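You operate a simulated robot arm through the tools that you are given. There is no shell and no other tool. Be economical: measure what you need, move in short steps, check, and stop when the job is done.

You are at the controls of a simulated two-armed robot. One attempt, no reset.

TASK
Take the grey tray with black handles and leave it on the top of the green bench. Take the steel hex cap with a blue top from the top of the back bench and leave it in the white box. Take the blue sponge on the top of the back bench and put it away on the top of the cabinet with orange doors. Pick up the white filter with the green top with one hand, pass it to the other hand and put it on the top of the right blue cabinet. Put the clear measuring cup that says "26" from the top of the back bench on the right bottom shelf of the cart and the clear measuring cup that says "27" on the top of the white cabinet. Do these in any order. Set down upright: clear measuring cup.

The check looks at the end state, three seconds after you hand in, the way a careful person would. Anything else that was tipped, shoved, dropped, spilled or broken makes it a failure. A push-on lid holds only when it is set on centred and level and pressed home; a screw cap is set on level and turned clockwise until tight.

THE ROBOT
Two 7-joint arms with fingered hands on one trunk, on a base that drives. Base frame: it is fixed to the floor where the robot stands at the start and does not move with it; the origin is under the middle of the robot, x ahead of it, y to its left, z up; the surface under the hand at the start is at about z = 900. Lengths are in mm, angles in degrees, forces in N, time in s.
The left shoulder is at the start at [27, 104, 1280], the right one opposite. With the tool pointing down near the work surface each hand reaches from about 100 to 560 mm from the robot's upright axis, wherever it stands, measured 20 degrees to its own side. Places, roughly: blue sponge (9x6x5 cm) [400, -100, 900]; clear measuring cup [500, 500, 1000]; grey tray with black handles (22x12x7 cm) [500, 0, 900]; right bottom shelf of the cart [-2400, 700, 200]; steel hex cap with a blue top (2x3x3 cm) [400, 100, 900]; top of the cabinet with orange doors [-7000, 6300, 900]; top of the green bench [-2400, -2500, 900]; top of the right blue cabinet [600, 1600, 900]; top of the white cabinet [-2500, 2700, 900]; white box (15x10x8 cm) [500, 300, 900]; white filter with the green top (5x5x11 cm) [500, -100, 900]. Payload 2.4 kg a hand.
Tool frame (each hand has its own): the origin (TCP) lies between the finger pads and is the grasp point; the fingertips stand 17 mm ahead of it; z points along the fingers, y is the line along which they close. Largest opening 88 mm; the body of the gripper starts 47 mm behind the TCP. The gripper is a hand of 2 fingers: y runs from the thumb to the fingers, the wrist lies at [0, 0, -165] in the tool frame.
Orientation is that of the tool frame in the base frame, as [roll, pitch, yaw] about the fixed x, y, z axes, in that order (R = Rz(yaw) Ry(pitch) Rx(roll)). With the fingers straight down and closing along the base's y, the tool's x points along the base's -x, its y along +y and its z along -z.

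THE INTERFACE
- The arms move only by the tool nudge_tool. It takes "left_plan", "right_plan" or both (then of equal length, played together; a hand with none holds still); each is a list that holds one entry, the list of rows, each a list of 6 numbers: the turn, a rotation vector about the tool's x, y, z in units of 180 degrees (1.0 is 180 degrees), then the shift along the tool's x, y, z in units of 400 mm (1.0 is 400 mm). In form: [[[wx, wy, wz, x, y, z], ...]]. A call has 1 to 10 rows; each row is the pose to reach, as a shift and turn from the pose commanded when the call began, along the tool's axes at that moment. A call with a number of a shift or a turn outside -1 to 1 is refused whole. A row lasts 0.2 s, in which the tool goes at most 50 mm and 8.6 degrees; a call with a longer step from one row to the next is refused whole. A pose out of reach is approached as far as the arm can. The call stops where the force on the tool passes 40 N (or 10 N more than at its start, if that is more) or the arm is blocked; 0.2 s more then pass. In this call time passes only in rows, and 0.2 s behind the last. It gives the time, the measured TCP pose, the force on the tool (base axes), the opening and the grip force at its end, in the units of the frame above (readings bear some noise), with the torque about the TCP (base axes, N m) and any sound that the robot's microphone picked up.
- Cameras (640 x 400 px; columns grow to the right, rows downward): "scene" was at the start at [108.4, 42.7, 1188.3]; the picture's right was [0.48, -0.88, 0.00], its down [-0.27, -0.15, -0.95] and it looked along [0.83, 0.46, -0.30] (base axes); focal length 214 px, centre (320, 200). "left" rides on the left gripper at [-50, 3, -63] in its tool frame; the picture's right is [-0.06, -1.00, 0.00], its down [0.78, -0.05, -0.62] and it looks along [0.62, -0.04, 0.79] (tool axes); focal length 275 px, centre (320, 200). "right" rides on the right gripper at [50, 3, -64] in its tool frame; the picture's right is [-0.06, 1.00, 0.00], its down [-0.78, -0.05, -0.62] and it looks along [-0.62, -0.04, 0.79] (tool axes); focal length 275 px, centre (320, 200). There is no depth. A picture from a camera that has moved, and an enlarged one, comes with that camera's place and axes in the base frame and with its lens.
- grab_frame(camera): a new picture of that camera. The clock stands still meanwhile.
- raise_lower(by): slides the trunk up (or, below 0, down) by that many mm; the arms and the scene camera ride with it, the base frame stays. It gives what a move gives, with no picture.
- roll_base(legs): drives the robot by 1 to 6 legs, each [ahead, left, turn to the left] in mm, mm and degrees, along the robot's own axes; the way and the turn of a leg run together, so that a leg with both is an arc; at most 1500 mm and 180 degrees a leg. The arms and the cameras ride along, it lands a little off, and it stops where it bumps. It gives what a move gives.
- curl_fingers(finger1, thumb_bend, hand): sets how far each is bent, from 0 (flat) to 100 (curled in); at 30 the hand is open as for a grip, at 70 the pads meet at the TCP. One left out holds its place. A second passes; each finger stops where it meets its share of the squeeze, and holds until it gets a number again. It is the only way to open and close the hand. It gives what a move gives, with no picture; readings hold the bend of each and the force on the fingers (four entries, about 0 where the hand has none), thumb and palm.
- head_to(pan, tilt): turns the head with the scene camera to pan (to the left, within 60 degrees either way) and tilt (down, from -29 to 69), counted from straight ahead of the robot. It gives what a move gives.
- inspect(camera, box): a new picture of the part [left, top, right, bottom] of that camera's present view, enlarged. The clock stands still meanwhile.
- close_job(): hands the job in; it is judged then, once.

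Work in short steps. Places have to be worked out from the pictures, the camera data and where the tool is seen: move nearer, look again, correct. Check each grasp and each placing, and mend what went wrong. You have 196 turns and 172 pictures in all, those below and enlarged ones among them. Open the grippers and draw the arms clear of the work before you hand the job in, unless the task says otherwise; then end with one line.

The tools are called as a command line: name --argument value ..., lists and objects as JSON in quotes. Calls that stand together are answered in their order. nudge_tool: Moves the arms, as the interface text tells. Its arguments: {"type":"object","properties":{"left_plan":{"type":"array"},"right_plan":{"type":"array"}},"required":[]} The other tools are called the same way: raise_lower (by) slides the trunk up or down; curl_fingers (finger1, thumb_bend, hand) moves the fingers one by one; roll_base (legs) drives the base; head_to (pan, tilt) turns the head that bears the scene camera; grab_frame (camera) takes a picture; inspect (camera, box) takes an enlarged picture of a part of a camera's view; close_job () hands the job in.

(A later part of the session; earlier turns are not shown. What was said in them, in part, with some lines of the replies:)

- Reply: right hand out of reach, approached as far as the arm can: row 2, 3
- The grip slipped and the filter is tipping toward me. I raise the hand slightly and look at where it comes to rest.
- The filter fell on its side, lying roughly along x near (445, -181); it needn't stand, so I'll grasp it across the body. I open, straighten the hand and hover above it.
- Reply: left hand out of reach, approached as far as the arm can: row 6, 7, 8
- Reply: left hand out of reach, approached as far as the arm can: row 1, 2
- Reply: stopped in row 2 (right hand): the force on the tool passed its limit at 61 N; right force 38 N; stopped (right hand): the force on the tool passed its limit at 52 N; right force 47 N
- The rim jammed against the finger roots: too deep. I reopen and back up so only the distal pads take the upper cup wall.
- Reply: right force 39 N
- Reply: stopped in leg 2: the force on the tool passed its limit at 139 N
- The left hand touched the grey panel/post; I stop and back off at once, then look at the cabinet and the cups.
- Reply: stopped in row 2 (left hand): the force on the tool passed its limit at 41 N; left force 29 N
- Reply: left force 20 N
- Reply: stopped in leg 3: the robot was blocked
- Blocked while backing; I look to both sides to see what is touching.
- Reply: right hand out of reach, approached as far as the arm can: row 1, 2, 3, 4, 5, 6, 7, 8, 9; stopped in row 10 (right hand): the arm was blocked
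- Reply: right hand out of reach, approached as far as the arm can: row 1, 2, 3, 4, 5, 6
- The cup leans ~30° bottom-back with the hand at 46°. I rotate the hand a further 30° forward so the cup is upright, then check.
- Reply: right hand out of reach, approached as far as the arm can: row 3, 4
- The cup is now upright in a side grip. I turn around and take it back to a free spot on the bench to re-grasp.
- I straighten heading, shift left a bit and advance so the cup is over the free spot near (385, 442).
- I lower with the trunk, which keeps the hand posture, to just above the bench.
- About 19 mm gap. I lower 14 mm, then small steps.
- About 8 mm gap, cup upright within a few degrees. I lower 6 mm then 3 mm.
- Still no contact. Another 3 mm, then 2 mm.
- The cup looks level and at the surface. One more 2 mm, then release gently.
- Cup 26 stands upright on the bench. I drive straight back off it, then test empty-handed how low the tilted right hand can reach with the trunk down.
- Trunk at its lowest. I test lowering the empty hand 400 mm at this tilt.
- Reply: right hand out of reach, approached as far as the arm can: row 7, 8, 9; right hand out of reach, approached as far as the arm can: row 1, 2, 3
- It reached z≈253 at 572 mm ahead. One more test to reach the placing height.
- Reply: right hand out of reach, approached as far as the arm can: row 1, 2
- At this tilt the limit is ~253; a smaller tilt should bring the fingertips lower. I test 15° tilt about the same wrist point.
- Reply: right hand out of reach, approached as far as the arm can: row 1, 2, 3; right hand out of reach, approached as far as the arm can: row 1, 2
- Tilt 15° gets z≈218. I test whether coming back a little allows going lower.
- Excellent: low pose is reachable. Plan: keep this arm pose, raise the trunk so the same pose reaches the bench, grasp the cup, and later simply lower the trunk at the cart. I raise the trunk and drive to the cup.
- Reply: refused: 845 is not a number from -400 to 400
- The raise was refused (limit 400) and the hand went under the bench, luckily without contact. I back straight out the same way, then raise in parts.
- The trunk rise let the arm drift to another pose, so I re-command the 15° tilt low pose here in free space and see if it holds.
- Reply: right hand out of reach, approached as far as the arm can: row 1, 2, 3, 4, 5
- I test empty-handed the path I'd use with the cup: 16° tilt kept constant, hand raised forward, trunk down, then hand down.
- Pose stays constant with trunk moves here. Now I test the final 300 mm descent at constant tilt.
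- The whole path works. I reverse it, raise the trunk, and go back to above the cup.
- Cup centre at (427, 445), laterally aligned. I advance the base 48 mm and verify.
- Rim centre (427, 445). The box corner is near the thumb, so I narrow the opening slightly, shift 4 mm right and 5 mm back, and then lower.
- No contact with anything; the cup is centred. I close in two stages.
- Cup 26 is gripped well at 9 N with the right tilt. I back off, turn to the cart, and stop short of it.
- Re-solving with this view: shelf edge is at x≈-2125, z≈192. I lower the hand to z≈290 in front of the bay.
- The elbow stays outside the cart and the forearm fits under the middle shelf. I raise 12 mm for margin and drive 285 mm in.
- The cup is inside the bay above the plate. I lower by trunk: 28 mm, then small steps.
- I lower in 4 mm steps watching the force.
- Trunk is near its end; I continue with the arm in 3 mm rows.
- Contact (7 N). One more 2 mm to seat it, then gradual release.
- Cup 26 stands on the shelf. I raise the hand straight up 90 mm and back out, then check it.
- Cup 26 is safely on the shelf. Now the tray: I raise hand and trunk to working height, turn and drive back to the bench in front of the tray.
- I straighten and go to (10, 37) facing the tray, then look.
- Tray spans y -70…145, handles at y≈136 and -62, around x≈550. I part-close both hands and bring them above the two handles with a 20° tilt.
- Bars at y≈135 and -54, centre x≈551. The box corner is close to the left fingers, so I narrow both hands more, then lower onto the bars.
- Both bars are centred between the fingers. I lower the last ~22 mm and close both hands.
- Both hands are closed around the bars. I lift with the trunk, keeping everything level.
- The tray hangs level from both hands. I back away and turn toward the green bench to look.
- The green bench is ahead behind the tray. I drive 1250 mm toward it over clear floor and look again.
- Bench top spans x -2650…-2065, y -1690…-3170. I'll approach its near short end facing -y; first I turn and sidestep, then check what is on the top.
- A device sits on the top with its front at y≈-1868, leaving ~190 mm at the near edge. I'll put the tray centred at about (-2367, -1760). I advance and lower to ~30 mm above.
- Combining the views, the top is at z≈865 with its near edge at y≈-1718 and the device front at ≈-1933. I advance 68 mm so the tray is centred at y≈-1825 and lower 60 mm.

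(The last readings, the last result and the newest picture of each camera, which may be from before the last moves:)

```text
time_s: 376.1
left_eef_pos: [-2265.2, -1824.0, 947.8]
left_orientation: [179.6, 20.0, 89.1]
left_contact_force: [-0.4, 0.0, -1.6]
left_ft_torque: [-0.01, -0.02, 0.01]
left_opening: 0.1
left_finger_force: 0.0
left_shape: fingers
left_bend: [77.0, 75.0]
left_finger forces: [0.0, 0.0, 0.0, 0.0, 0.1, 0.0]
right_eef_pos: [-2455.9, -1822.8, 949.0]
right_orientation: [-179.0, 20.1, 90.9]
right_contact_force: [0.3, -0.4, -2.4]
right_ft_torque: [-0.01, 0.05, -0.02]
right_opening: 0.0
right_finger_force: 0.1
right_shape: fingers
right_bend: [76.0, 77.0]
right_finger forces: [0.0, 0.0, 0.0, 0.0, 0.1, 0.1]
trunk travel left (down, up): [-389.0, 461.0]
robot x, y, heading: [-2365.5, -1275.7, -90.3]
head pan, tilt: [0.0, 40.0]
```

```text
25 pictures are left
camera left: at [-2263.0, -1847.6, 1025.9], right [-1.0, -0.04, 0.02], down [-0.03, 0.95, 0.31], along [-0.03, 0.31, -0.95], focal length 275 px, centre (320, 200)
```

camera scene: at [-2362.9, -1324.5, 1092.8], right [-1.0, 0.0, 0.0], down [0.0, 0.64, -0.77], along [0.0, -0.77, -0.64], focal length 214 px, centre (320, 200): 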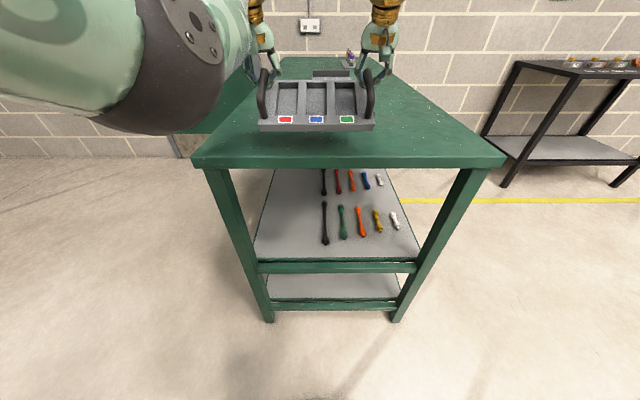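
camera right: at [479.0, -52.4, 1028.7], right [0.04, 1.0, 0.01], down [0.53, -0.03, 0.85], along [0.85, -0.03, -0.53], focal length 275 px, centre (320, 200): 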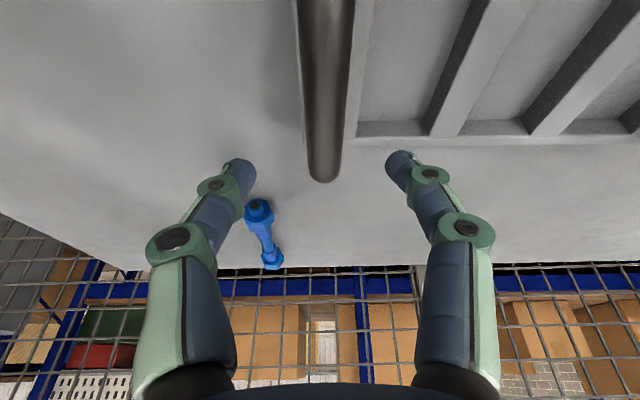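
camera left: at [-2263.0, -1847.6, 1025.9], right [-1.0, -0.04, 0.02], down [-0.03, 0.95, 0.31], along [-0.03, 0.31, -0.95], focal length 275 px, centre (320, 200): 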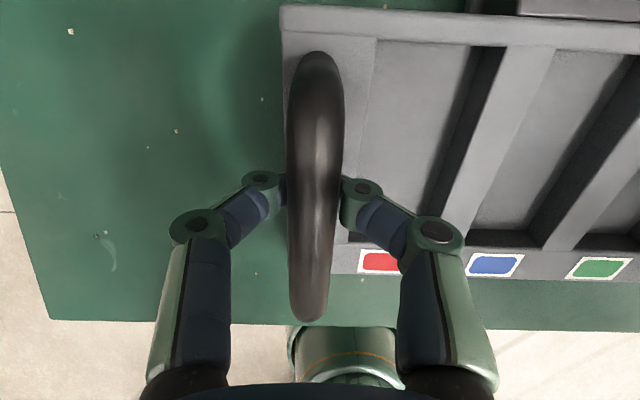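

The tray is inside the bench edge by ~60 mm but close to the device behind. I back up 25 mm and lower in small steps.

roll_base --legs '[[-25, 0, 0]]'

raise_lower --by -12

raise_lower --by -6

grab_frame --camera "right"

```text
time_s: 376.9
left_eef_pos: [-2265.8, -1797.8, 948.7]
left_orientation: [179.8, 20.1, 89.0]
left_contact_force: [-0.5, 0.4, -0.3]
left_ft_torque: [0.01, -0.01, 0.0]
left_opening: 0.3
left_finger_force: 0.0
left_shape: fingers
left_bend: [77.0, 75.0]
left_finger forces: [0.1, 0.0, 0.0, 0.0, 0.0, 0.0]
right_eef_pos: [-2456.4, -1797.3, 948.1]
right_orientation: [-179.1, 20.1, 90.8]
right_contact_force: [0.4, -0.6, -0.8]
right_ft_torque: [0.01, -0.01, -0.01]
right_opening: 0.0
right_finger_force: 0.1
right_shape: fingers
right_bend: [76.0, 77.0]
right_finger forces: [0.0, 0.1, 0.1, 0.0, 0.0, 0.0]
trunk travel left (down, up): [-389.0, 461.0]
robot x, y, heading: [-2361.8, -1247.0, -90.1]
head pan, tilt: [0.0, 40.0]
```

```text
time_s: 377.5
left_eef_pos: [-2265.1, -1796.8, 936.3]
left_orientation: [179.9, 20.0, 89.0]
left_contact_force: [-0.2, -0.3, -0.9]
left_ft_torque: [0.04, 0.02, 0.01]
left_opening: 0.0
left_finger_force: 0.0
left_shape: fingers
left_bend: [77.0, 75.0]
left_finger forces: [0.0, 0.0, 0.1, 0.0, 0.1, 0.0]
right_eef_pos: [-2454.7, -1798.2, 935.4]
right_orientation: [-179.1, 20.0, 90.8]
right_contact_force: [0.3, 0.8, -1.4]
right_ft_torque: [0.02, 0.02, 0.01]
right_opening: 0.0
right_finger_force: 0.1
right_shape: fingers
right_bend: [76.0, 77.0]
right_finger forces: [0.0, 0.1, 0.1, 0.0, 0.0, 0.0]
trunk travel left (down, up): [-377.0, 473.0]
robot x, y, heading: [-2361.6, -1249.8, -90.4]
head pan, tilt: [0.0, 40.0]
```

```text
time_s: 378.0
left_eef_pos: [-2264.7, -1797.3, 929.1]
left_orientation: [179.7, 20.0, 89.0]
left_contact_force: [-1.2, -0.3, -0.7]
left_ft_torque: [-0.02, 0.04, 0.02]
left_opening: 0.2
left_finger_force: 0.0
left_shape: fingers
left_bend: [77.0, 75.0]
left_finger forces: [0.0, 0.0, 0.0, 0.0, 0.1, 0.0]
right_eef_pos: [-2456.6, -1797.2, 929.6]
right_orientation: [-179.2, 20.0, 90.7]
right_contact_force: [-0.3, 0.0, -0.9]
right_ft_torque: [-0.03, 0.0, 0.02]
right_opening: 0.0
right_finger_force: 0.1
right_shape: fingers
right_bend: [76.0, 77.0]
right_finger forces: [0.0, 0.0, 0.1, 0.0, 0.0, 0.1]
trunk travel left (down, up): [-371.0, 479.0]
robot x, y, heading: [-2361.5, -1249.5, -90.0]
head pan, tilt: [0.0, 40.0]
```

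```text
24 pictures are left
camera right: at [-2454.4, -1728.2, 972.9], right [1.0, -0.05, 0.01], down [-0.03, -0.53, 0.85], along [-0.04, -0.85, -0.53], focal length 275 px, centre (320, 200)
```

right: 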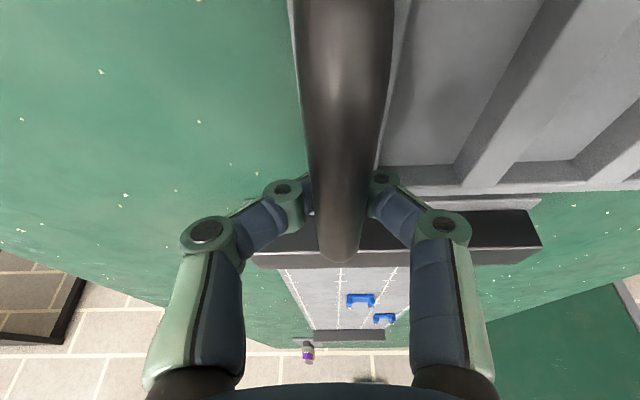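

Probably touching soon; I lower 3 mm twice and watch the force.

raise_lower --by -3

raise_lower --by -4

inspect --camera "scene" --box '[230, 50, 410, 170]'

```text
time_s: 378.6
left_eef_pos: [-2264.1, -1795.7, 928.1]
left_orientation: [179.7, 20.0, 89.0]
left_contact_force: [-0.2, 0.2, -0.1]
left_ft_torque: [-0.02, 0.03, 0.02]
left_opening: 0.2
left_finger_force: 0.1
left_shape: fingers
left_bend: [77.0, 75.0]
left_finger forces: [0.1, 0.1, 0.0, 0.0, 0.0, 0.0]
right_eef_pos: [-2455.7, -1796.7, 926.7]
right_orientation: [-179.2, 20.0, 90.9]
right_contact_force: [0.0, 0.6, 0.5]
right_ft_torque: [-0.01, 0.01, 0.01]
right_opening: 0.0
right_finger_force: 0.1
right_shape: fingers
right_bend: [76.0, 77.0]
right_finger forces: [0.0, 0.0, 0.1, 0.1, 0.0, 0.1]
trunk travel left (down, up): [-368.0, 482.0]
robot x, y, heading: [-2360.2, -1250.6, -90.7]
head pan, tilt: [0.0, 40.0]
```

```text
time_s: 379.1
left_eef_pos: [-2265.5, -1796.9, 923.9]
left_orientation: [179.8, 20.0, 88.9]
left_contact_force: [0.7, 0.1, 0.4]
left_ft_torque: [-0.01, -0.02, 0.03]
left_opening: 0.1
left_finger_force: 0.0
left_shape: fingers
left_bend: [77.0, 75.0]
left_finger forces: [0.1, 0.0, 0.1, 0.1, 0.0, 0.1]
right_eef_pos: [-2455.8, -1798.0, 922.2]
right_orientation: [-179.1, 20.0, 90.8]
right_contact_force: [0.7, -0.3, -0.4]
right_ft_torque: [-0.02, 0.01, 0.0]
right_opening: 0.0
right_finger_force: 0.1
right_shape: fingers
right_bend: [76.0, 77.0]
right_finger forces: [0.1, 0.0, 0.0, 0.1, 0.0, 0.0]
trunk travel left (down, up): [-364.0, 486.0]
robot x, y, heading: [-2366.2, -1249.1, -90.0]
head pan, tilt: [0.0, 40.0]
```

```text
3.33 times, centred on (320, 110) of scene
camera zoom: at [-2363.1, -1368.3, 1007.2], right [-1.0, 0.0, 0.0], down [0.0, 0.64, -0.77], along [0.0, -0.77, -0.64], focal length 715 px, centre (320, 500)
```

zoom: 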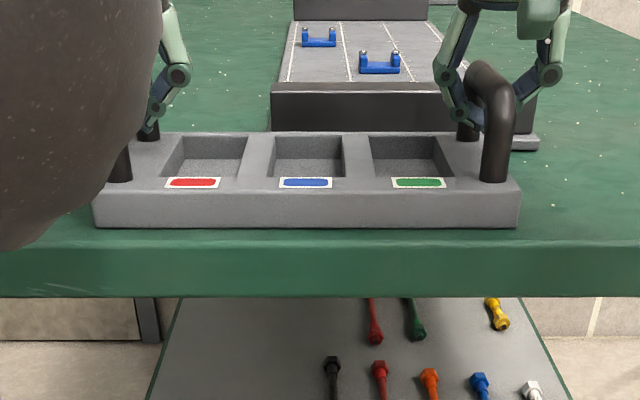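

The tray sits flat on the bench. I open both hands moderately and rise with the trunk.

curl_fingers --hand "left" --finger1 45 --thumb_bend 45

curl_fingers --hand "right" --finger1 45 --thumb_bend 45

raise_lower --by 180

roll_base --legs '[[-350, 0, 0]]'

grab_frame --camera "scene"

```text
time_s: 380.1
left_eef_pos: [-2265.7, -1796.2, 922.1]
left_orientation: [179.7, 19.9, 89.0]
left_contact_force: [0.3, -0.3, -0.5]
left_ft_torque: [0.03, 0.05, 0.0]
left_opening: 50.0
left_finger_force: 0.0
left_shape: fingers
left_bend: [45.0, 45.0]
left_finger forces: [0.1, 0.1, 0.0, 0.0, 0.0, 0.0]
right_eef_pos: [-2455.6, -1796.3, 922.3]
right_orientation: [-179.1, 20.0, 90.8]
right_contact_force: [0.0, 0.4, 1.0]
right_ft_torque: [-0.01, -0.01, 0.03]
right_opening: 0.0
right_finger_force: 0.1
right_shape: fingers
right_bend: [76.0, 77.0]
right_finger forces: [0.0, 0.0, 0.1, 0.0, 0.0, 0.0]
trunk travel left (down, up): [-364.0, 486.0]
robot x, y, heading: [-2361.7, -1248.7, -90.2]
head pan, tilt: [0.0, 40.0]
```

```text
time_s: 381.1
left_eef_pos: [-2265.2, -1798.7, 922.7]
left_orientation: [179.8, 20.0, 89.0]
left_contact_force: [-0.7, 0.8, 0.1]
left_ft_torque: [-0.02, 0.02, -0.02]
left_opening: 50.2
left_finger_force: 0.0
left_shape: fingers
left_bend: [45.0, 45.0]
left_finger forces: [0.1, 0.0, 0.0, 0.1, 0.0, 0.1]
right_eef_pos: [-2456.3, -1796.4, 922.4]
right_orientation: [-179.1, 20.0, 90.7]
right_contact_force: [-0.1, 0.7, 0.3]
right_ft_torque: [-0.03, -0.02, -0.01]
right_opening: 49.9
right_finger_force: 0.1
right_shape: fingers
right_bend: [45.0, 45.0]
right_finger forces: [0.0, 0.0, 0.0, 0.0, 0.1, 0.0]
trunk travel left (down, up): [-364.0, 486.0]
robot x, y, heading: [-2362.9, -1252.3, -90.3]
head pan, tilt: [0.0, 40.0]
```

```text
time_s: 383.1
left_eef_pos: [-2263.9, -1797.0, 1102.1]
left_orientation: [179.9, 20.0, 88.9]
left_contact_force: [-1.0, -0.4, -0.2]
left_ft_torque: [-0.01, 0.0, 0.01]
left_opening: 50.1
left_finger_force: 0.0
left_shape: fingers
left_bend: [45.0, 45.0]
left_finger forces: [0.1, 0.0, 0.1, 0.0, 0.0, 0.1]
right_eef_pos: [-2456.7, -1797.5, 1101.8]
right_orientation: [-179.2, 20.0, 90.8]
right_contact_force: [-0.2, 1.0, 0.1]
right_ft_torque: [0.0, -0.03, 0.01]
right_opening: 49.9
right_finger_force: 0.2
right_shape: fingers
right_bend: [45.0, 45.0]
right_finger forces: [0.0, 0.1, 0.0, 0.0, 0.1, 0.0]
trunk travel left (down, up): [-544.0, 306.0]
robot x, y, heading: [-2361.8, -1250.9, -90.3]
head pan, tilt: [0.0, 40.0]
```

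```text
time_s: 385.3
left_eef_pos: [-2263.9, -1449.7, 1102.9]
left_orientation: [179.8, 20.0, 89.1]
left_contact_force: [0.0, 0.7, 0.3]
left_ft_torque: [0.02, 0.05, 0.03]
left_opening: 50.3
left_finger_force: 0.0
left_shape: fingers
left_bend: [45.0, 45.0]
left_finger forces: [0.0, 0.0, 0.0, 0.1, 0.1, 0.0]
right_eef_pos: [-2454.7, -1448.6, 1103.6]
right_orientation: [-179.1, 20.0, 90.8]
right_contact_force: [0.5, -0.7, 0.1]
right_ft_torque: [0.03, -0.02, 0.01]
right_opening: 50.1
right_finger_force: 0.1
right_shape: fingers
right_bend: [45.0, 45.0]
right_finger forces: [0.0, 0.0, 0.0, 0.0, 0.1, 0.1]
trunk travel left (down, up): [-544.0, 306.0]
robot x, y, heading: [-2362.9, -904.5, -90.2]
head pan, tilt: [0.0, 40.0]
```

```text
22 pictures are left
camera scene: at [-2361.7, -1016.7, 1188.3], right [-1.0, 0.0, 0.0], down [0.0, 0.64, -0.77], along [0.0, -0.77, -0.64], focal length 214 px, centre (320, 200)
```

scene: 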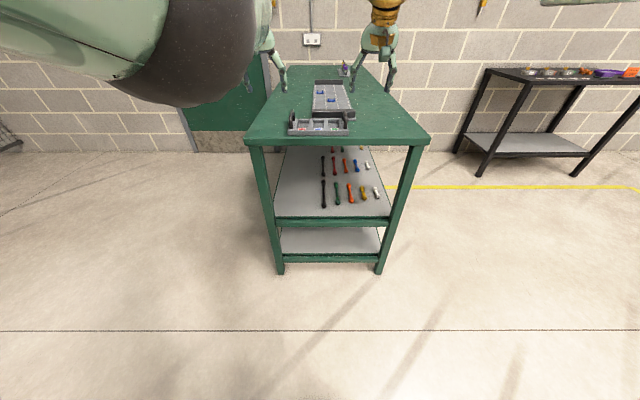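

The tray is placed neatly. Now the sponge: I return to the back bench.

roll_base --legs '[[200, 0, 0], [0, 0, 90], [1450, 0, 0], [760, 0, 0], [0, 1020, 0]]'

```text
time_s: 406.1
left_eef_pos: [452.0, -97.2, 1102.8]
left_orientation: [179.8, 19.9, 176.4]
left_contact_force: [0.0, 0.3, -0.2]
left_ft_torque: [-0.01, -0.02, -0.01]
left_opening: 50.1
left_finger_force: 0.1
left_shape: fingers
left_bend: [45.0, 45.0]
left_finger forces: [0.1, 0.1, 0.1, 0.0, 0.1, 0.0]
right_eef_pos: [443.7, -287.2, 1102.2]
right_orientation: [-179.1, 20.1, 178.2]
right_contact_force: [0.0, -0.5, -0.7]
right_ft_torque: [-0.01, 0.01, 0.04]
right_opening: 50.2
right_finger_force: 0.0
right_shape: fingers
right_bend: [45.0, 45.0]
right_finger forces: [0.1, 0.0, 0.1, 0.0, 0.1, 0.0]
trunk travel left (down, up): [-544.0, 306.0]
robot x, y, heading: [-96.4, -166.3, -2.9]
head pan, tilt: [0.0, 40.0]
```

I square up to the bench, level the right hand over the sponge, and turn it ~86° so the fingers close across the sponge's 60 mm side.

roll_base --legs '[[0, 110, 2.9]]'

curl_fingers --hand "right" --finger1 28 --thumb_bend 28

nudge_tool --right_plan '[[[0, 0.028, 0, 0.045, 0.04, -0.016], [0, 0.055, 0, 0.09, 0.08, -0.032], [0, 0.083, 0, 0.135, 0.12, -0.05], [0, 0.111, 0, 0.1786, 0.16, -0.065]]]'

nudge_tool --right_plan '[[[0, 0, -0.0478, 0, 0, 0], [0, 0, -0.0956, 0, 0, 0], [0, 0, -0.1434, 0, 0, 0], [0, 0, -0.1912, 0, 0, 0], [0, 0, -0.239, 0, 0, 0], [0, 0, -0.2868, 0, 0, 0], [0, 0, -0.3346, 0, 0, 0], [0, 0, -0.3824, 0, 0, 0], [0, 0, -0.4302, 0, 0, 0], [0, 0, -0.478, 0, 0, 0]]]'

grab_frame --camera "right"

```text
time_s: 407.3
left_eef_pos: [450.3, 42.5, 1103.0]
left_orientation: [179.7, 20.0, 179.3]
left_contact_force: [0.2, 1.2, -0.1]
left_ft_torque: [-0.01, -0.01, -0.04]
left_opening: 50.0
left_finger_force: 0.0
left_shape: fingers
left_bend: [45.0, 45.0]
left_finger forces: [0.0, 0.1, 0.1, 0.0, 0.0, 0.0]
right_eef_pos: [450.7, -148.3, 1102.2]
right_orientation: [-179.2, 20.0, -179.0]
right_contact_force: [-0.1, -0.3, -0.4]
right_ft_torque: [-0.02, -0.02, 0.02]
right_opening: 49.9
right_finger_force: 0.1
right_shape: fingers
right_bend: [45.0, 45.0]
right_finger forces: [0.1, 0.0, 0.1, 0.0, 0.0, 0.0]
trunk travel left (down, up): [-544.0, 306.0]
robot x, y, heading: [-93.4, -57.2, -0.1]
head pan, tilt: [0.0, 40.0]
```

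```text
time_s: 408.3
left_eef_pos: [451.7, 41.0, 1103.1]
left_orientation: [179.8, 20.0, 179.2]
left_contact_force: [0.1, 0.7, 0.0]
left_ft_torque: [-0.01, 0.01, 0.02]
left_opening: 49.8
left_finger_force: 0.1
left_shape: fingers
left_bend: [45.0, 45.0]
left_finger forces: [0.1, 0.0, 0.0, 0.0, 0.0, 0.0]
right_eef_pos: [452.5, -150.5, 1103.0]
right_orientation: [-179.1, 19.9, -179.0]
right_contact_force: [0.4, 0.4, 0.1]
right_ft_torque: [0.01, 0.03, -0.04]
right_opening: 86.1
right_finger_force: 0.1
right_shape: fingers
right_bend: [28.0, 28.0]
right_finger forces: [0.0, 0.0, 0.1, 0.1, 0.0, 0.0]
trunk travel left (down, up): [-544.0, 306.0]
robot x, y, heading: [-98.8, -58.2, 0.2]
head pan, tilt: [0.0, 40.0]
```

```text
time_s: 409.3
left_eef_pos: [450.9, 41.6, 1102.5]
left_orientation: [179.8, 20.0, 179.2]
left_contact_force: [0.1, 0.2, -0.6]
left_ft_torque: [-0.05, 0.01, -0.01]
left_opening: 49.8
left_finger_force: 0.1
left_shape: fingers
left_bend: [45.0, 45.0]
left_finger forces: [0.1, 0.0, 0.1, 0.0, 0.0, 0.0]
right_eef_pos: [374.3, -87.1, 1100.0]
right_orientation: [-179.2, 0.0, -179.4]
right_contact_force: [0.6, -1.2, -0.4]
right_ft_torque: [0.02, 0.0, 0.0]
right_opening: 86.2
right_finger_force: 0.0
right_shape: fingers
right_bend: [28.0, 28.0]
right_finger forces: [0.0, 0.0, 0.1, 0.0, 0.0, 0.1]
trunk travel left (down, up): [-544.0, 306.0]
robot x, y, heading: [-95.2, -56.5, 0.1]
head pan, tilt: [0.0, 40.0]
```

```text
time_s: 411.5
left_eef_pos: [451.7, 42.1, 1104.0]
left_orientation: [179.8, 20.1, 179.3]
left_contact_force: [-0.3, 0.1, 1.4]
left_ft_torque: [-0.03, -0.02, -0.02]
left_opening: 50.2
left_finger_force: 0.0
left_shape: fingers
left_bend: [45.0, 45.0]
left_finger forces: [0.0, 0.0, 0.1, 0.0, 0.0, 0.1]
right_eef_pos: [375.8, -86.0, 1101.5]
right_orientation: [-179.9, -0.8, -93.0]
right_contact_force: [-0.7, -0.9, -0.3]
right_ft_torque: [-0.02, -0.02, -0.01]
right_opening: 86.4
right_finger_force: 0.0
right_shape: fingers
right_bend: [28.0, 28.0]
right_finger forces: [0.0, 0.0, 0.0, 0.0, 0.0, 0.0]
trunk travel left (down, up): [-544.0, 306.0]
robot x, y, heading: [-93.8, -54.4, 0.0]
head pan, tilt: [0.0, 40.0]
```

```text
21 pictures are left
camera right: at [367.7, -135.7, 1166.6], right [-0.99, 0.12, 0.0], down [0.09, 0.79, 0.61], along [0.07, 0.6, -0.79], focal length 275 px, centre (320, 200)
```

right: 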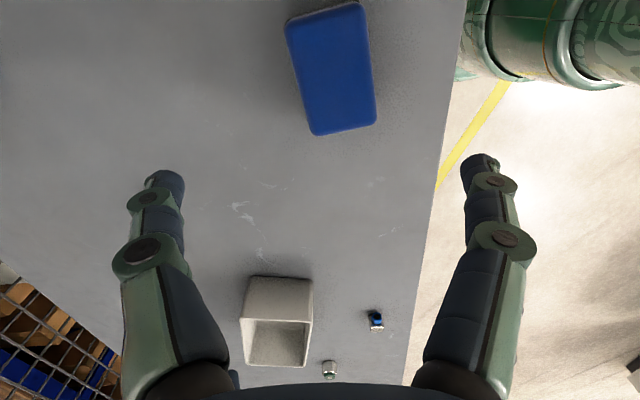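

Sponge centre is (364, -89), long axis turned ~5° from y. I align yaw, lower around it and close.

nudge_tool --right_plan '[[[0, 0, -0.045, 0.009, 0.03, 0.06], [0, 0, -0.045, 0.009, 0.03, 0.16], [0, 0, -0.045, 0.009, 0.03, 0.26], [0, 0, -0.045, 0.009, 0.03, 0.35], [0, 0, -0.045, 0.009, 0.03, 0.43]]]'

curl_fingers --hand "right" --finger1 65 --thumb_bend 65

grab_frame --camera "right"

```text
time_s: 412.7
left_eef_pos: [450.8, 41.7, 1103.0]
left_orientation: [179.8, 20.0, 179.2]
left_contact_force: [0.6, 0.2, 0.4]
left_ft_torque: [-0.03, 0.0, 0.0]
left_opening: 50.0
left_finger_force: 0.1
left_shape: fingers
left_bend: [45.0, 45.0]
left_finger forces: [0.0, 0.0, 0.0, 0.0, 0.0, 0.0]
right_eef_pos: [362.3, -93.6, 927.5]
right_orientation: [-180.0, -0.9, -85.1]
right_contact_force: [0.8, 0.5, 0.7]
right_ft_torque: [0.0, 0.03, -0.01]
right_opening: 86.3
right_finger_force: 0.1
right_shape: fingers
right_bend: [28.0, 28.0]
right_finger forces: [0.0, 0.1, 0.0, 0.0, 0.1, 0.0]
trunk travel left (down, up): [-544.0, 306.0]
robot x, y, heading: [-97.3, -50.3, 0.2]
head pan, tilt: [0.0, 40.0]
```

```text
time_s: 413.7
left_eef_pos: [451.3, 40.8, 1102.4]
left_orientation: [179.8, 20.0, 179.2]
left_contact_force: [0.7, -0.2, -0.1]
left_ft_torque: [-0.01, 0.01, 0.02]
left_opening: 50.0
left_finger_force: 0.1
left_shape: fingers
left_bend: [45.0, 45.0]
left_finger forces: [0.1, 0.1, 0.0, 0.0, 0.0, 0.0]
right_eef_pos: [364.8, -93.5, 927.3]
right_orientation: [-180.0, -0.7, -85.2]
right_contact_force: [1.1, 0.2, 0.4]
right_ft_torque: [0.01, 0.0, -0.01]
right_opening: 51.8
right_finger_force: 10.3
right_shape: fingers
right_bend: [46.0, 53.0]
right_finger forces: [10.7, 0.0, 0.0, 0.0, 10.5, 0.1]
trunk travel left (down, up): [-544.0, 306.0]
robot x, y, heading: [-94.9, -56.0, -0.1]
head pan, tilt: [0.0, 40.0]
```

```text
20 pictures are left
camera right: at [363.3, -142.0, 992.9], right [-1.0, -0.02, 0.0], down [-0.02, 0.79, 0.61], along [-0.01, 0.61, -0.79], focal length 275 px, centre (320, 200)
```

right: 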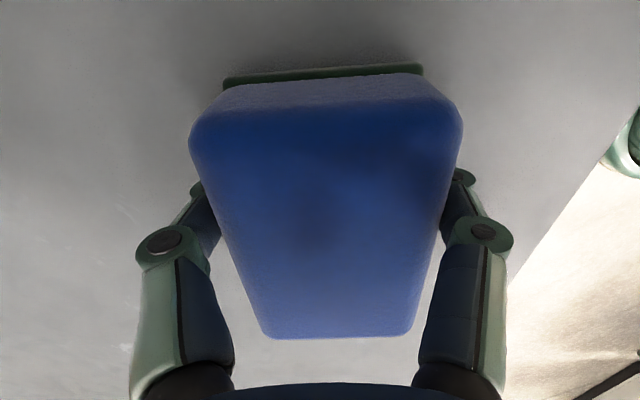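

Firm grip on the sponge. I lift it, back away, and drive the known route: along the aisle, then turn toward the far side past the white cabinet's end.

raise_lower --by 170

roll_base --legs '[[-870, 0, 0], [0, 1500, 0], [0, 1500, 0], [0, 880, 0]]'

head_to --pan 0 --tilt 15

```text
time_s: 415.6
left_eef_pos: [451.5, 39.1, 1272.0]
left_orientation: [179.8, 20.1, 179.2]
left_contact_force: [-0.1, 0.1, 0.3]
left_ft_torque: [-0.01, -0.01, 0.01]
left_opening: 50.3
left_finger_force: 0.1
left_shape: fingers
left_bend: [45.0, 45.0]
left_finger forces: [0.1, 0.0, 0.0, 0.0, 0.0, 0.1]
right_eef_pos: [364.0, -92.8, 1099.8]
right_orientation: [180.0, -0.9, -85.2]
right_contact_force: [-0.3, -0.1, 0.2]
right_ft_torque: [-0.03, 0.03, 0.02]
right_opening: 51.4
right_finger_force: 10.8
right_shape: fingers
right_bend: [46.0, 53.0]
right_finger forces: [10.7, 0.0, 0.0, 0.1, 10.7, 0.0]
trunk travel left (down, up): [-714.0, 136.0]
robot x, y, heading: [-94.9, -60.9, -0.0]
head pan, tilt: [0.0, 40.0]
```

```text
time_s: 438.7
left_eef_pos: [-402.7, 3963.1, 1272.7]
left_orientation: [179.8, 20.0, 178.6]
left_contact_force: [-1.0, -0.1, 0.5]
left_ft_torque: [-0.03, -0.02, -0.03]
left_opening: 50.1
left_finger_force: 0.0
left_shape: fingers
left_bend: [45.0, 45.0]
left_finger forces: [0.0, 0.0, 0.1, 0.1, 0.0, 0.0]
right_eef_pos: [-492.5, 3830.4, 1100.3]
right_orientation: [-179.9, -0.9, -85.5]
right_contact_force: [-0.1, -0.8, -0.7]
right_ft_torque: [0.03, -0.01, 0.01]
right_opening: 51.7
right_finger_force: 10.7
right_shape: fingers
right_bend: [46.0, 53.0]
right_finger forces: [10.7, 0.0, 0.0, 0.1, 10.6, 0.1]
trunk travel left (down, up): [-714.0, 136.0]
robot x, y, heading: [-952.7, 3866.0, -0.5]
head pan, tilt: [0.0, 40.0]
```

```text
time_s: 439.6
left_eef_pos: [-403.5, 3961.1, 1273.0]
left_orientation: [179.8, 19.9, 178.7]
left_contact_force: [-0.3, -0.3, -0.7]
left_ft_torque: [0.0, 0.0, 0.01]
left_opening: 50.0
left_finger_force: 0.1
left_shape: fingers
left_bend: [45.0, 45.0]
left_finger forces: [0.0, 0.1, 0.0, 0.0, 0.1, 0.1]
right_eef_pos: [-492.2, 3829.2, 1099.3]
right_orientation: [180.0, -0.7, -85.5]
right_contact_force: [0.3, 0.2, -0.3]
right_ft_torque: [-0.01, 0.01, 0.0]
right_opening: 51.5
right_finger_force: 10.7
right_shape: fingers
right_bend: [46.0, 53.0]
right_finger forces: [10.6, 0.0, 0.1, 0.1, 10.6, 0.0]
trunk travel left (down, up): [-714.0, 136.0]
robot x, y, heading: [-948.7, 3867.0, -0.3]
head pan, tilt: [0.0, 15.0]
```

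On track. I turn to face the far side and drive through the gap, then look.

roll_base --legs '[[0, 0, 180.4], [0, -45, 0], [1200, 0, 0], [1150, 0, 0]]'

head_to --pan -20 --tilt 12

grab_frame --camera "scene"

```text
refused: 180.4 is not a number from -180 to 180
```

```text
time_s: 440.5
left_eef_pos: [-402.1, 3963.1, 1273.3]
left_orientation: [179.8, 20.0, 178.8]
left_contact_force: [0.0, -0.6, -0.6]
left_ft_torque: [-0.03, 0.01, 0.0]
left_opening: 49.9
left_finger_force: 0.2
left_shape: fingers
left_bend: [45.0, 45.0]
left_finger forces: [0.1, 0.0, 0.0, 0.0, 0.1, 0.0]
right_eef_pos: [-493.1, 3830.1, 1099.1]
right_orientation: [180.0, -0.8, -85.6]
right_contact_force: [0.9, 0.3, -0.3]
right_ft_torque: [0.03, 0.01, 0.02]
right_opening: 51.7
right_finger_force: 10.9
right_shape: fingers
right_bend: [46.0, 53.0]
right_finger forces: [10.7, 0.0, 0.1, 0.0, 10.6, 0.1]
trunk travel left (down, up): [-714.0, 136.0]
robot x, y, heading: [-951.2, 3865.9, -0.6]
head pan, tilt: [-20.0, 12.0]
```

```text
19 pictures are left
camera scene: at [-838.2, 3832.8, 1403.1], right [-0.35, -0.94, 0.0], down [-0.2, 0.07, -0.98], along [0.92, -0.34, -0.21], focal length 214 px, centre (320, 200)
```

scene: 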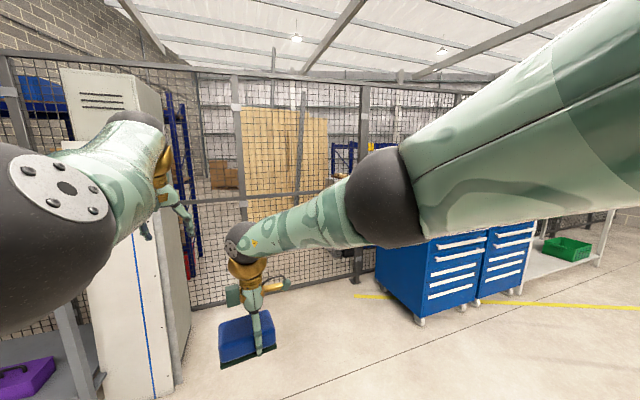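

That turn was refused (limit 180); the view shows free floor. I turn right 179.5° instead and go through the gap.

roll_base --legs '[[0, 0, -179.5], [0, -45, 0], [1200, 0, 0], [1150, 0, 0]]'

head_to --pan -20 --tilt 15

grab_frame --camera "scene"

```text
time_s: 459.9
left_eef_pos: [-3848.8, 3770.1, 1272.9]
left_orientation: [179.7, 20.0, 0.7]
left_contact_force: [-0.3, -0.5, -0.2]
left_ft_torque: [0.01, 0.01, 0.05]
left_opening: 49.9
left_finger_force: 0.1
left_shape: fingers
left_bend: [45.0, 45.0]
left_finger forces: [0.0, 0.0, 0.0, 0.0, 0.0, 0.0]
right_eef_pos: [-3763.8, 3904.3, 1099.1]
right_orientation: [-179.9, -0.8, 96.4]
right_contact_force: [0.1, 0.3, -0.8]
right_ft_torque: [0.03, 0.03, -0.01]
right_opening: 50.6
right_finger_force: 10.0
right_shape: fingers
right_bend: [46.0, 54.0]
right_finger forces: [9.9, 0.0, 0.0, 0.1, 9.9, 0.0]
trunk travel left (down, up): [-714.0, 136.0]
robot x, y, heading: [-3300.9, 3885.3, -178.2]
head pan, tilt: [-20.0, 12.0]
```

```text
time_s: 460.5
left_eef_pos: [-3849.9, 3770.5, 1273.7]
left_orientation: [179.7, 20.1, 0.7]
left_contact_force: [0.0, -1.6, 0.1]
left_ft_torque: [0.02, 0.03, -0.02]
left_opening: 50.1
left_finger_force: 0.1
left_shape: fingers
left_bend: [45.0, 45.0]
left_finger forces: [0.0, 0.0, 0.0, 0.1, 0.0, 0.1]
right_eef_pos: [-3764.0, 3903.7, 1098.8]
right_orientation: [-180.0, -0.8, 96.4]
right_contact_force: [-2.1, -0.4, -0.7]
right_ft_torque: [-0.03, -0.01, -0.01]
right_opening: 50.5
right_finger_force: 9.7
right_shape: fingers
right_bend: [46.0, 54.0]
right_finger forces: [9.7, 0.1, 0.0, 0.0, 9.8, 0.0]
trunk travel left (down, up): [-714.0, 136.0]
robot x, y, heading: [-3306.5, 3884.6, -178.6]
head pan, tilt: [-20.0, 15.0]
```

```text
18 pictures are left
camera scene: at [-3420.6, 3908.7, 1398.2], right [0.32, 0.95, 0.0], down [0.25, -0.08, -0.97], along [-0.92, 0.31, -0.26], focal length 214 px, centre (320, 200)
```

scene: 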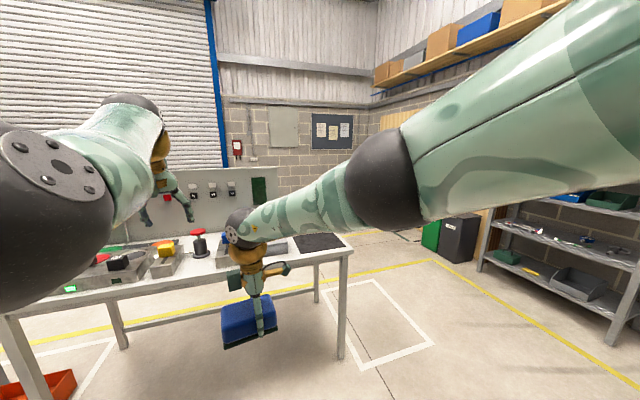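

White table ahead (ends at y≈4340), rack and bins at y≥6280. I sidestep right to y≈5280 and drive on between them.

roll_base --legs '[[0, -1400, -1.4], [1250, 0, 0], [1150, 0, 0]]'

grab_frame --camera "scene"

```text
time_s: 478.8
left_eef_pos: [-6282.7, 5156.1, 1273.3]
left_orientation: [179.8, 20.0, 0.0]
left_contact_force: [0.8, 0.0, 0.2]
left_ft_torque: [0.03, 0.01, 0.02]
left_opening: 49.8
left_finger_force: 0.1
left_shape: fingers
left_bend: [45.0, 45.0]
left_finger forces: [0.1, 0.0, 0.0, 0.0, 0.1, 0.0]
right_eef_pos: [-6196.6, 5290.9, 1099.7]
right_orientation: [179.9, -0.8, 95.9]
right_contact_force: [0.6, -0.2, -0.4]
right_ft_torque: [-0.02, -0.03, 0.01]
right_opening: 50.7
right_finger_force: 9.4
right_shape: fingers
right_bend: [46.0, 54.0]
right_finger forces: [9.9, 0.1, 0.0, 0.1, 9.8, 0.1]
trunk travel left (down, up): [-714.0, 136.0]
robot x, y, heading: [-5735.1, 5264.2, -179.0]
head pan, tilt: [-20.0, 15.0]
```

```text
17 pictures are left
camera scene: at [-5853.5, 5291.2, 1398.2], right [0.33, 0.94, 0.0], down [0.24, -0.08, -0.97], along [-0.91, 0.32, -0.26], focal length 214 px, centre (320, 200)
```

scene: 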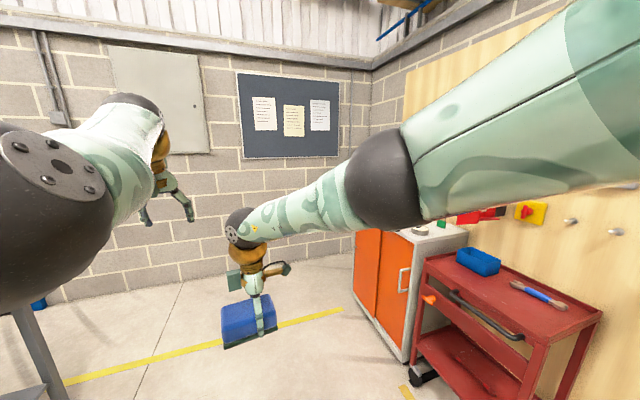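

The orange cabinet's doors face -y (x -7310…-6710, y≈6170). I turn to face it and sidestep in front of it.

roll_base --legs '[[0, 0, -90], [0, 1230, 0], [150, 0, 0]]'

head_to --pan 0 --tilt 32

grab_frame --camera "scene"

```text
time_s: 489.9
left_eef_pos: [-7038.7, 5994.9, 1271.9]
left_orientation: [179.7, 19.9, -92.5]
left_contact_force: [0.8, -0.2, -0.7]
left_ft_torque: [0.04, 0.01, -0.01]
left_opening: 50.1
left_finger_force: 0.1
left_shape: fingers
left_bend: [45.0, 45.0]
left_finger forces: [0.1, 0.0, 0.1, 0.1, 0.0, 0.0]
right_eef_pos: [-6907.1, 5902.3, 1099.3]
right_orientation: [179.8, -0.8, 3.2]
right_contact_force: [0.6, -0.8, 0.2]
right_ft_torque: [-0.02, -0.01, 0.01]
right_opening: 50.3
right_finger_force: 9.3
right_shape: fingers
right_bend: [46.0, 54.0]
right_finger forces: [9.6, 0.1, 0.1, 0.1, 9.5, 0.0]
trunk travel left (down, up): [-714.0, 136.0]
robot x, y, heading: [-6954.0, 5440.2, 88.1]
head pan, tilt: [-20.0, 15.0]
```

```text
time_s: 490.7
left_eef_pos: [-7038.7, 5993.4, 1272.5]
left_orientation: [179.7, 20.0, -92.4]
left_contact_force: [0.3, -0.3, -0.7]
left_ft_torque: [0.0, 0.0, -0.02]
left_opening: 50.1
left_finger_force: 0.0
left_shape: fingers
left_bend: [45.0, 45.0]
left_finger forces: [0.0, 0.0, 0.0, 0.1, 0.0, 0.0]
right_eef_pos: [-6907.9, 5901.2, 1100.4]
right_orientation: [179.9, -0.8, 3.2]
right_contact_force: [0.7, -0.4, 0.1]
right_ft_torque: [0.01, 0.02, -0.05]
right_opening: 50.6
right_finger_force: 10.1
right_shape: fingers
right_bend: [46.0, 54.0]
right_finger forces: [9.6, 0.0, 0.1, 0.0, 9.7, 0.1]
trunk travel left (down, up): [-714.0, 136.0]
robot x, y, heading: [-6953.4, 5444.7, 88.6]
head pan, tilt: [0.0, 32.0]
```

```text
16 pictures are left
camera scene: at [-6953.0, 5557.1, 1370.9], right [1.0, -0.03, 0.0], down [-0.02, -0.53, -0.85], along [0.03, 0.85, -0.53], focal length 214 px, centre (320, 200)
```

scene: 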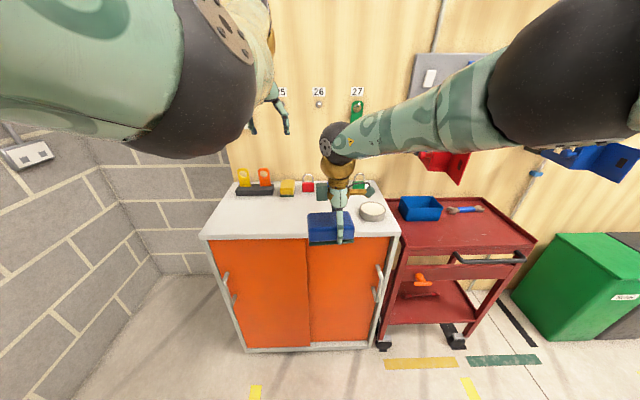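

Free area on the top is around (-6985, 6220), between the locks at the back and the white disc at right. I pull the left hand back, shift left and advance.

nudge_tool --left_plan '[[[0, 0, 0, 0.09, 0, -0.032], [0, 0, 0, 0.18, 0, -0.064], [0, 0, 0, 0.27, 0, -0.096], [0, 0, 0, 0.3525, 0, -0.128]]]'

roll_base --legs '[[0, 65, 1.5], [312, 0, 0]]'

grab_frame --camera "right"

```text
time_s: 491.9
left_eef_pos: [-7064.3, 5859.5, 1298.7]
left_orientation: [177.2, 24.1, -91.6]
left_contact_force: [-0.1, 0.3, 0.0]
left_ft_torque: [0.02, -0.03, 0.0]
left_opening: 50.3
left_finger_force: 0.0
left_shape: fingers
left_bend: [45.0, 45.0]
left_finger forces: [0.1, 0.0, 0.0, 0.0, 0.0, 0.1]
right_eef_pos: [-6907.1, 5901.6, 1100.4]
right_orientation: [179.9, -0.8, 3.2]
right_contact_force: [-0.3, 0.4, -0.6]
right_ft_torque: [-0.02, 0.02, -0.02]
right_opening: 50.2
right_finger_force: 9.1
right_shape: fingers
right_bend: [46.0, 54.0]
right_finger forces: [9.6, 0.0, 0.1, 0.1, 9.5, 0.0]
trunk travel left (down, up): [-714.0, 136.0]
robot x, y, heading: [-6955.5, 5443.7, 88.5]
head pan, tilt: [0.0, 32.0]
stopped in row 4 (left hand): the arm was blocked; the commanded pose is now the measured one
```

```text
time_s: 494.6
left_eef_pos: [-7138.1, 6166.3, 1297.0]
left_orientation: [177.1, 23.8, -90.2]
left_contact_force: [0.6, -0.9, -0.6]
left_ft_torque: [0.0, 0.01, 0.0]
left_opening: 50.2
left_finger_force: 0.1
left_shape: fingers
left_bend: [45.0, 45.0]
left_finger forces: [0.1, 0.0, 0.0, 0.0, 0.0, 0.0]
right_eef_pos: [-6981.7, 6211.0, 1100.1]
right_orientation: [179.9, -0.8, 4.7]
right_contact_force: [-0.6, 0.3, -0.3]
right_ft_torque: [-0.04, 0.0, 0.0]
right_opening: 50.6
right_finger_force: 9.6
right_shape: fingers
right_bend: [46.0, 54.0]
right_finger forces: [9.6, 0.0, 0.1, 0.0, 9.6, 0.0]
trunk travel left (down, up): [-714.0, 136.0]
robot x, y, heading: [-7019.8, 5754.2, 89.8]
head pan, tilt: [0.0, 32.0]
```

```text
15 pictures are left
camera right: at [-6934.4, 6212.7, 1164.4], right [0.02, -1.0, 0.0], down [-0.79, -0.02, 0.61], along [-0.61, -0.01, -0.79], focal length 275 px, centre (320, 200)
```

right: 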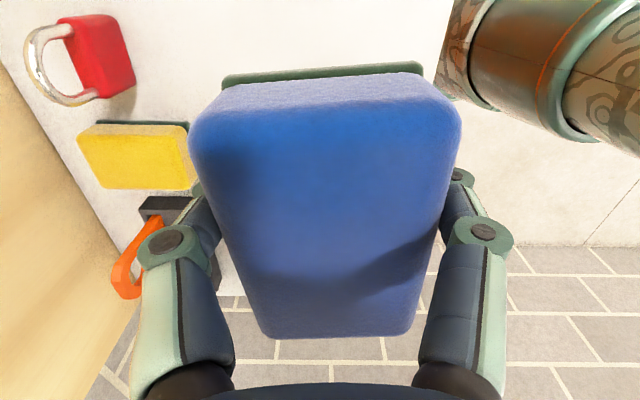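

Clear of the locks at the back. I lower by trunk to just above the top, watching forces.

raise_lower --by -155

head_to --pan 0 --tilt 25

grab_frame --camera "scene"

```text
time_s: 496.4
left_eef_pos: [-7150.0, 6167.2, 1142.2]
left_orientation: [175.0, 24.1, -90.0]
left_contact_force: [0.9, -0.1, -0.3]
left_ft_torque: [-0.02, -0.01, -0.02]
left_opening: 50.2
left_finger_force: 0.0
left_shape: fingers
left_bend: [45.0, 45.0]
left_finger forces: [0.1, 0.1, 0.0, 0.0, 0.0, 0.1]
right_eef_pos: [-6981.7, 6211.1, 945.9]
right_orientation: [179.9, -0.8, 4.6]
right_contact_force: [-0.6, 0.5, -0.4]
right_ft_torque: [-0.01, 0.01, 0.02]
right_opening: 50.5
right_finger_force: 9.3
right_shape: fingers
right_bend: [46.0, 54.0]
right_finger forces: [9.6, 0.0, 0.0, 0.0, 9.5, 0.0]
trunk travel left (down, up): [-559.0, 291.0]
robot x, y, heading: [-7018.0, 5751.7, 89.9]
head pan, tilt: [0.0, 32.0]
```

```text
time_s: 497.1
left_eef_pos: [-7149.8, 6166.7, 1143.3]
left_orientation: [174.9, 24.3, -89.9]
left_contact_force: [-0.4, 0.4, -0.5]
left_ft_torque: [-0.01, 0.04, -0.01]
left_opening: 50.0
left_finger_force: 0.0
left_shape: fingers
left_bend: [45.0, 45.0]
left_finger forces: [0.0, 0.1, 0.1, 0.1, 0.0, 0.1]
right_eef_pos: [-6983.4, 6210.1, 945.6]
right_orientation: [179.9, -0.7, 4.5]
right_contact_force: [0.0, 0.2, -0.8]
right_ft_torque: [-0.01, 0.01, -0.01]
right_opening: 50.4
right_finger_force: 9.9
right_shape: fingers
right_bend: [46.0, 54.0]
right_finger forces: [9.5, 0.0, 0.0, 0.0, 9.5, 0.0]
trunk travel left (down, up): [-559.0, 291.0]
robot x, y, heading: [-7019.2, 5752.7, 90.0]
head pan, tilt: [0.0, 25.0]
```

```text
14 pictures are left
camera scene: at [-7014.7, 5867.6, 1219.5], right [1.0, -0.05, 0.0], down [-0.03, -0.49, -0.87], along [0.05, 0.87, -0.49], focal length 214 px, centre (320, 200)
```

scene: 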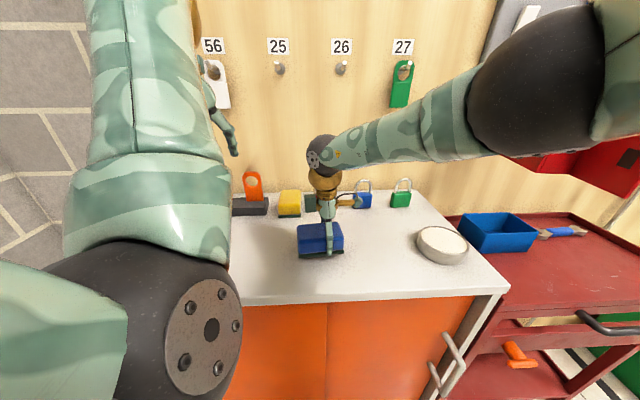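

The sponge is just above a free area. I lower in steps.

raise_lower --by -12

raise_lower --by -6

inspect --camera "scene" --box '[260, 160, 420, 290]'

```text
time_s: 497.7
left_eef_pos: [-7151.4, 6167.6, 1132.9]
left_orientation: [175.1, 24.4, -89.9]
left_contact_force: [0.2, 0.2, 0.1]
left_ft_torque: [-0.03, -0.01, -0.02]
left_opening: 50.3
left_finger_force: 0.0
left_shape: fingers
left_bend: [45.0, 45.0]
left_finger forces: [0.0, 0.1, 0.0, 0.0, 0.1, 0.1]
right_eef_pos: [-6982.0, 6210.6, 931.3]
right_orientation: [-179.9, -0.8, 4.7]
right_contact_force: [-0.4, 0.9, 0.3]
right_ft_torque: [0.02, 0.0, -0.01]
right_opening: 50.2
right_finger_force: 9.7
right_shape: fingers
right_bend: [46.0, 54.0]
right_finger forces: [9.6, 0.0, 0.0, 0.0, 9.5, 0.0]
trunk travel left (down, up): [-547.0, 303.0]
robot x, y, heading: [-7017.7, 5750.1, 89.9]
head pan, tilt: [0.0, 25.0]
```

```text
time_s: 498.2
left_eef_pos: [-7150.2, 6167.1, 1126.3]
left_orientation: [175.1, 24.3, -90.0]
left_contact_force: [0.0, -0.1, -0.4]
left_ft_torque: [-0.05, 0.02, -0.01]
left_opening: 50.3
left_finger_force: 0.0
left_shape: fingers
left_bend: [45.0, 45.0]
left_finger forces: [0.0, 0.1, 0.1, 0.1, 0.0, 0.1]
right_eef_pos: [-6981.5, 6211.0, 927.0]
right_orientation: [-180.0, -0.7, 4.7]
right_contact_force: [0.4, 0.0, 1.7]
right_ft_torque: [0.06, 0.0, -0.01]
right_opening: 50.4
right_finger_force: 9.7
right_shape: fingers
right_bend: [46.0, 54.0]
right_finger forces: [10.3, 0.1, 0.1, 0.1, 9.8, 0.0]
trunk travel left (down, up): [-541.0, 309.0]
robot x, y, heading: [-7017.5, 5748.0, 90.0]
head pan, tilt: [0.0, 25.0]
```

```text
3.08 times, centred on (340, 225) of scene
camera zoom: at [-7014.5, 5868.0, 1202.5], right [1.0, -0.06, 0.0], down [-0.03, -0.48, -0.88], along [0.05, 0.87, -0.48], focal length 660 px, centre (258, 123)
```

zoom: 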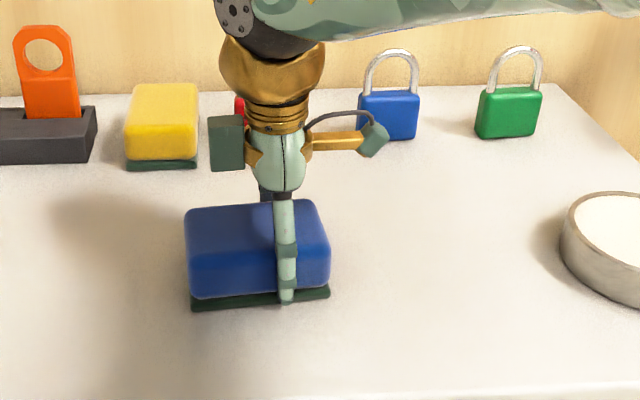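

In contact with the top. I open the hand, then rise with the trunk and back off.

curl_fingers --hand "right" --finger1 28 --thumb_bend 28

raise_lower --by 170

roll_base --legs '[[-400, 0, 0]]'

grab_frame --camera "scene"

```text
time_s: 499.2
left_eef_pos: [-7150.5, 6167.8, 1127.3]
left_orientation: [175.2, 24.4, -90.1]
left_contact_force: [1.0, 0.1, 0.7]
left_ft_torque: [0.0, 0.01, 0.02]
left_opening: 50.3
left_finger_force: 0.0
left_shape: fingers
left_bend: [45.0, 45.0]
left_finger forces: [0.0, 0.0, 0.0, 0.0, 0.0, 0.0]
right_eef_pos: [-6980.8, 6210.4, 927.3]
right_orientation: [180.0, -0.8, 4.7]
right_contact_force: [0.5, 0.2, 0.5]
right_ft_torque: [-0.02, -0.02, 0.0]
right_opening: 86.4
right_finger_force: 0.0
right_shape: fingers
right_bend: [28.0, 28.0]
right_finger forces: [0.0, 0.0, 0.0, 0.1, 0.0, 0.1]
trunk travel left (down, up): [-541.0, 309.0]
robot x, y, heading: [-7018.5, 5748.5, 89.8]
head pan, tilt: [0.0, 25.0]
```

```text
time_s: 501.1
left_eef_pos: [-7152.3, 6168.0, 1296.4]
left_orientation: [174.9, 24.3, -90.0]
left_contact_force: [0.0, -0.4, -0.2]
left_ft_torque: [0.02, 0.01, 0.02]
left_opening: 50.3
left_finger_force: 0.0
left_shape: fingers
left_bend: [45.0, 45.0]
left_finger forces: [0.0, 0.0, 0.1, 0.1, 0.1, 0.1]
right_eef_pos: [-6981.4, 6211.8, 1095.6]
right_orientation: [180.0, -0.8, 4.6]
right_contact_force: [1.0, 0.4, 0.4]
right_ft_torque: [0.02, -0.05, -0.04]
right_opening: 86.4
right_finger_force: 0.1
right_shape: fingers
right_bend: [28.0, 28.0]
right_finger forces: [0.0, 0.0, 0.0, 0.0, 0.0, 0.1]
trunk travel left (down, up): [-711.0, 139.0]
robot x, y, heading: [-7019.5, 5750.3, 89.8]
head pan, tilt: [0.0, 25.0]
```

```text
time_s: 503.7
left_eef_pos: [-7152.6, 5759.7, 1295.7]
left_orientation: [174.9, 24.4, -89.7]
left_contact_force: [-0.4, -0.4, 0.1]
left_ft_torque: [0.0, -0.02, -0.02]
left_opening: 50.4
left_finger_force: 0.1
left_shape: fingers
left_bend: [45.0, 45.0]
left_finger forces: [0.0, 0.0, 0.1, 0.1, 0.1, 0.0]
right_eef_pos: [-6983.4, 5803.4, 1096.2]
right_orientation: [180.0, -0.8, 4.8]
right_contact_force: [-0.6, 0.3, -0.6]
right_ft_torque: [0.01, -0.02, -0.02]
right_opening: 86.2
right_finger_force: 0.0
right_shape: fingers
right_bend: [28.0, 28.0]
right_finger forces: [0.0, 0.0, 0.1, 0.0, 0.0, 0.0]
trunk travel left (down, up): [-711.0, 139.0]
robot x, y, heading: [-7020.4, 5344.1, 89.8]
head pan, tilt: [0.0, 25.0]
```

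```text
12 pictures are left
camera scene: at [-7015.7, 5459.8, 1375.3], right [1.0, -0.06, 0.0], down [-0.03, -0.46, -0.89], along [0.05, 0.89, -0.46], focal length 214 px, centre (320, 200)
```

scene: 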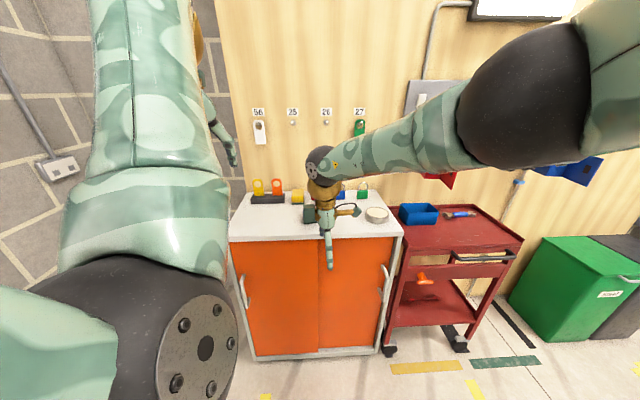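

The sponge is hidden behind my hand; I sidestep slightly and confirm.

roll_base --legs '[[0, -220, 0]]'

inspect --camera "scene" --box '[160, 150, 400, 280]'

```text
time_s: 505.3
left_eef_pos: [-6941.1, 5760.8, 1297.1]
left_orientation: [174.5, 24.4, -89.9]
left_contact_force: [-0.7, -0.1, -0.2]
left_ft_torque: [0.02, -0.02, 0.0]
left_opening: 50.3
left_finger_force: 0.1
left_shape: fingers
left_bend: [45.0, 45.0]
left_finger forces: [0.1, 0.0, 0.0, 0.0, 0.0, 0.0]
right_eef_pos: [-6769.2, 5802.4, 1097.1]
right_orientation: [-180.0, -0.6, 4.7]
right_contact_force: [-0.3, 0.0, 0.7]
right_ft_torque: [0.0, -0.02, 0.0]
right_opening: 86.4
right_finger_force: 0.0
right_shape: fingers
right_bend: [28.0, 28.0]
right_finger forces: [0.0, 0.0, 0.0, 0.0, 0.0, 0.1]
trunk travel left (down, up): [-711.0, 139.0]
robot x, y, heading: [-6805.9, 5346.1, 89.9]
head pan, tilt: [0.0, 25.0]
```

```text
2.67 times, centred on (280, 215) of scene
camera zoom: at [-6803.5, 5460.5, 1377.1], right [1.0, -0.04, 0.0], down [-0.02, -0.44, -0.9], along [0.03, 0.9, -0.44], focal length 572 px, centre (427, 160)
```

zoom: 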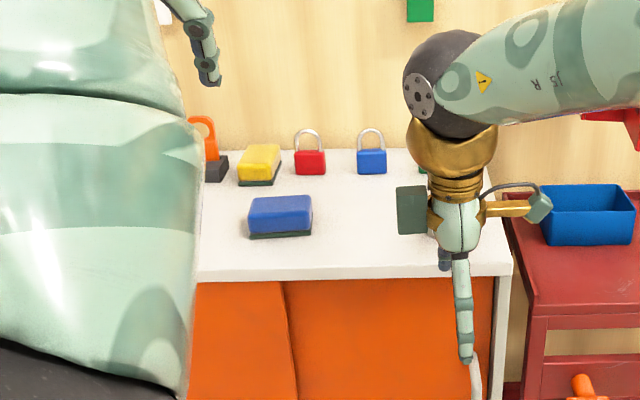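

The sponge is on the orange-door cabinet and all items are placed. I open the left hand too and hand in.

curl_fingers --hand "left" --finger1 30 --thumb_bend 30

close_job

```text
time_s: 506.3
left_eef_pos: [-6942.2, 5760.7, 1296.7]
left_orientation: [174.4, 24.4, -89.7]
left_contact_force: [-0.3, 0.0, -0.4]
left_ft_torque: [0.04, 0.02, 0.0]
left_opening: 83.7
left_finger_force: 0.1
left_shape: fingers
left_bend: [30.0, 30.0]
left_finger forces: [0.1, 0.0, 0.0, 0.0, 0.0, 0.0]
right_eef_pos: [-6770.4, 5802.8, 1096.0]
right_orientation: [-180.0, -0.8, 4.8]
right_contact_force: [-0.6, 0.0, 0.5]
right_ft_torque: [-0.01, 0.07, 0.0]
right_opening: 86.3
right_finger_force: 0.0
right_shape: fingers
right_bend: [28.0, 28.0]
right_finger forces: [0.0, 0.0, 0.1, 0.0, 0.0, 0.0]
trunk travel left (down, up): [-711.0, 139.0]
robot x, y, heading: [-6807.9, 5343.6, 89.7]
head pan, tilt: [0.0, 25.0]
```

```text
The job is handed in.
```

I put all six items at their targets and handed the job in. The filter fell over on the bench once before the handover, and my left hand bumped the panel beside the white cabinet hard (139 N). For cup "26" I used the y≈700 bay of the cart's bottom shelf, going by the coordinates you listed; seen from where I stood, that was the left-hand bay.
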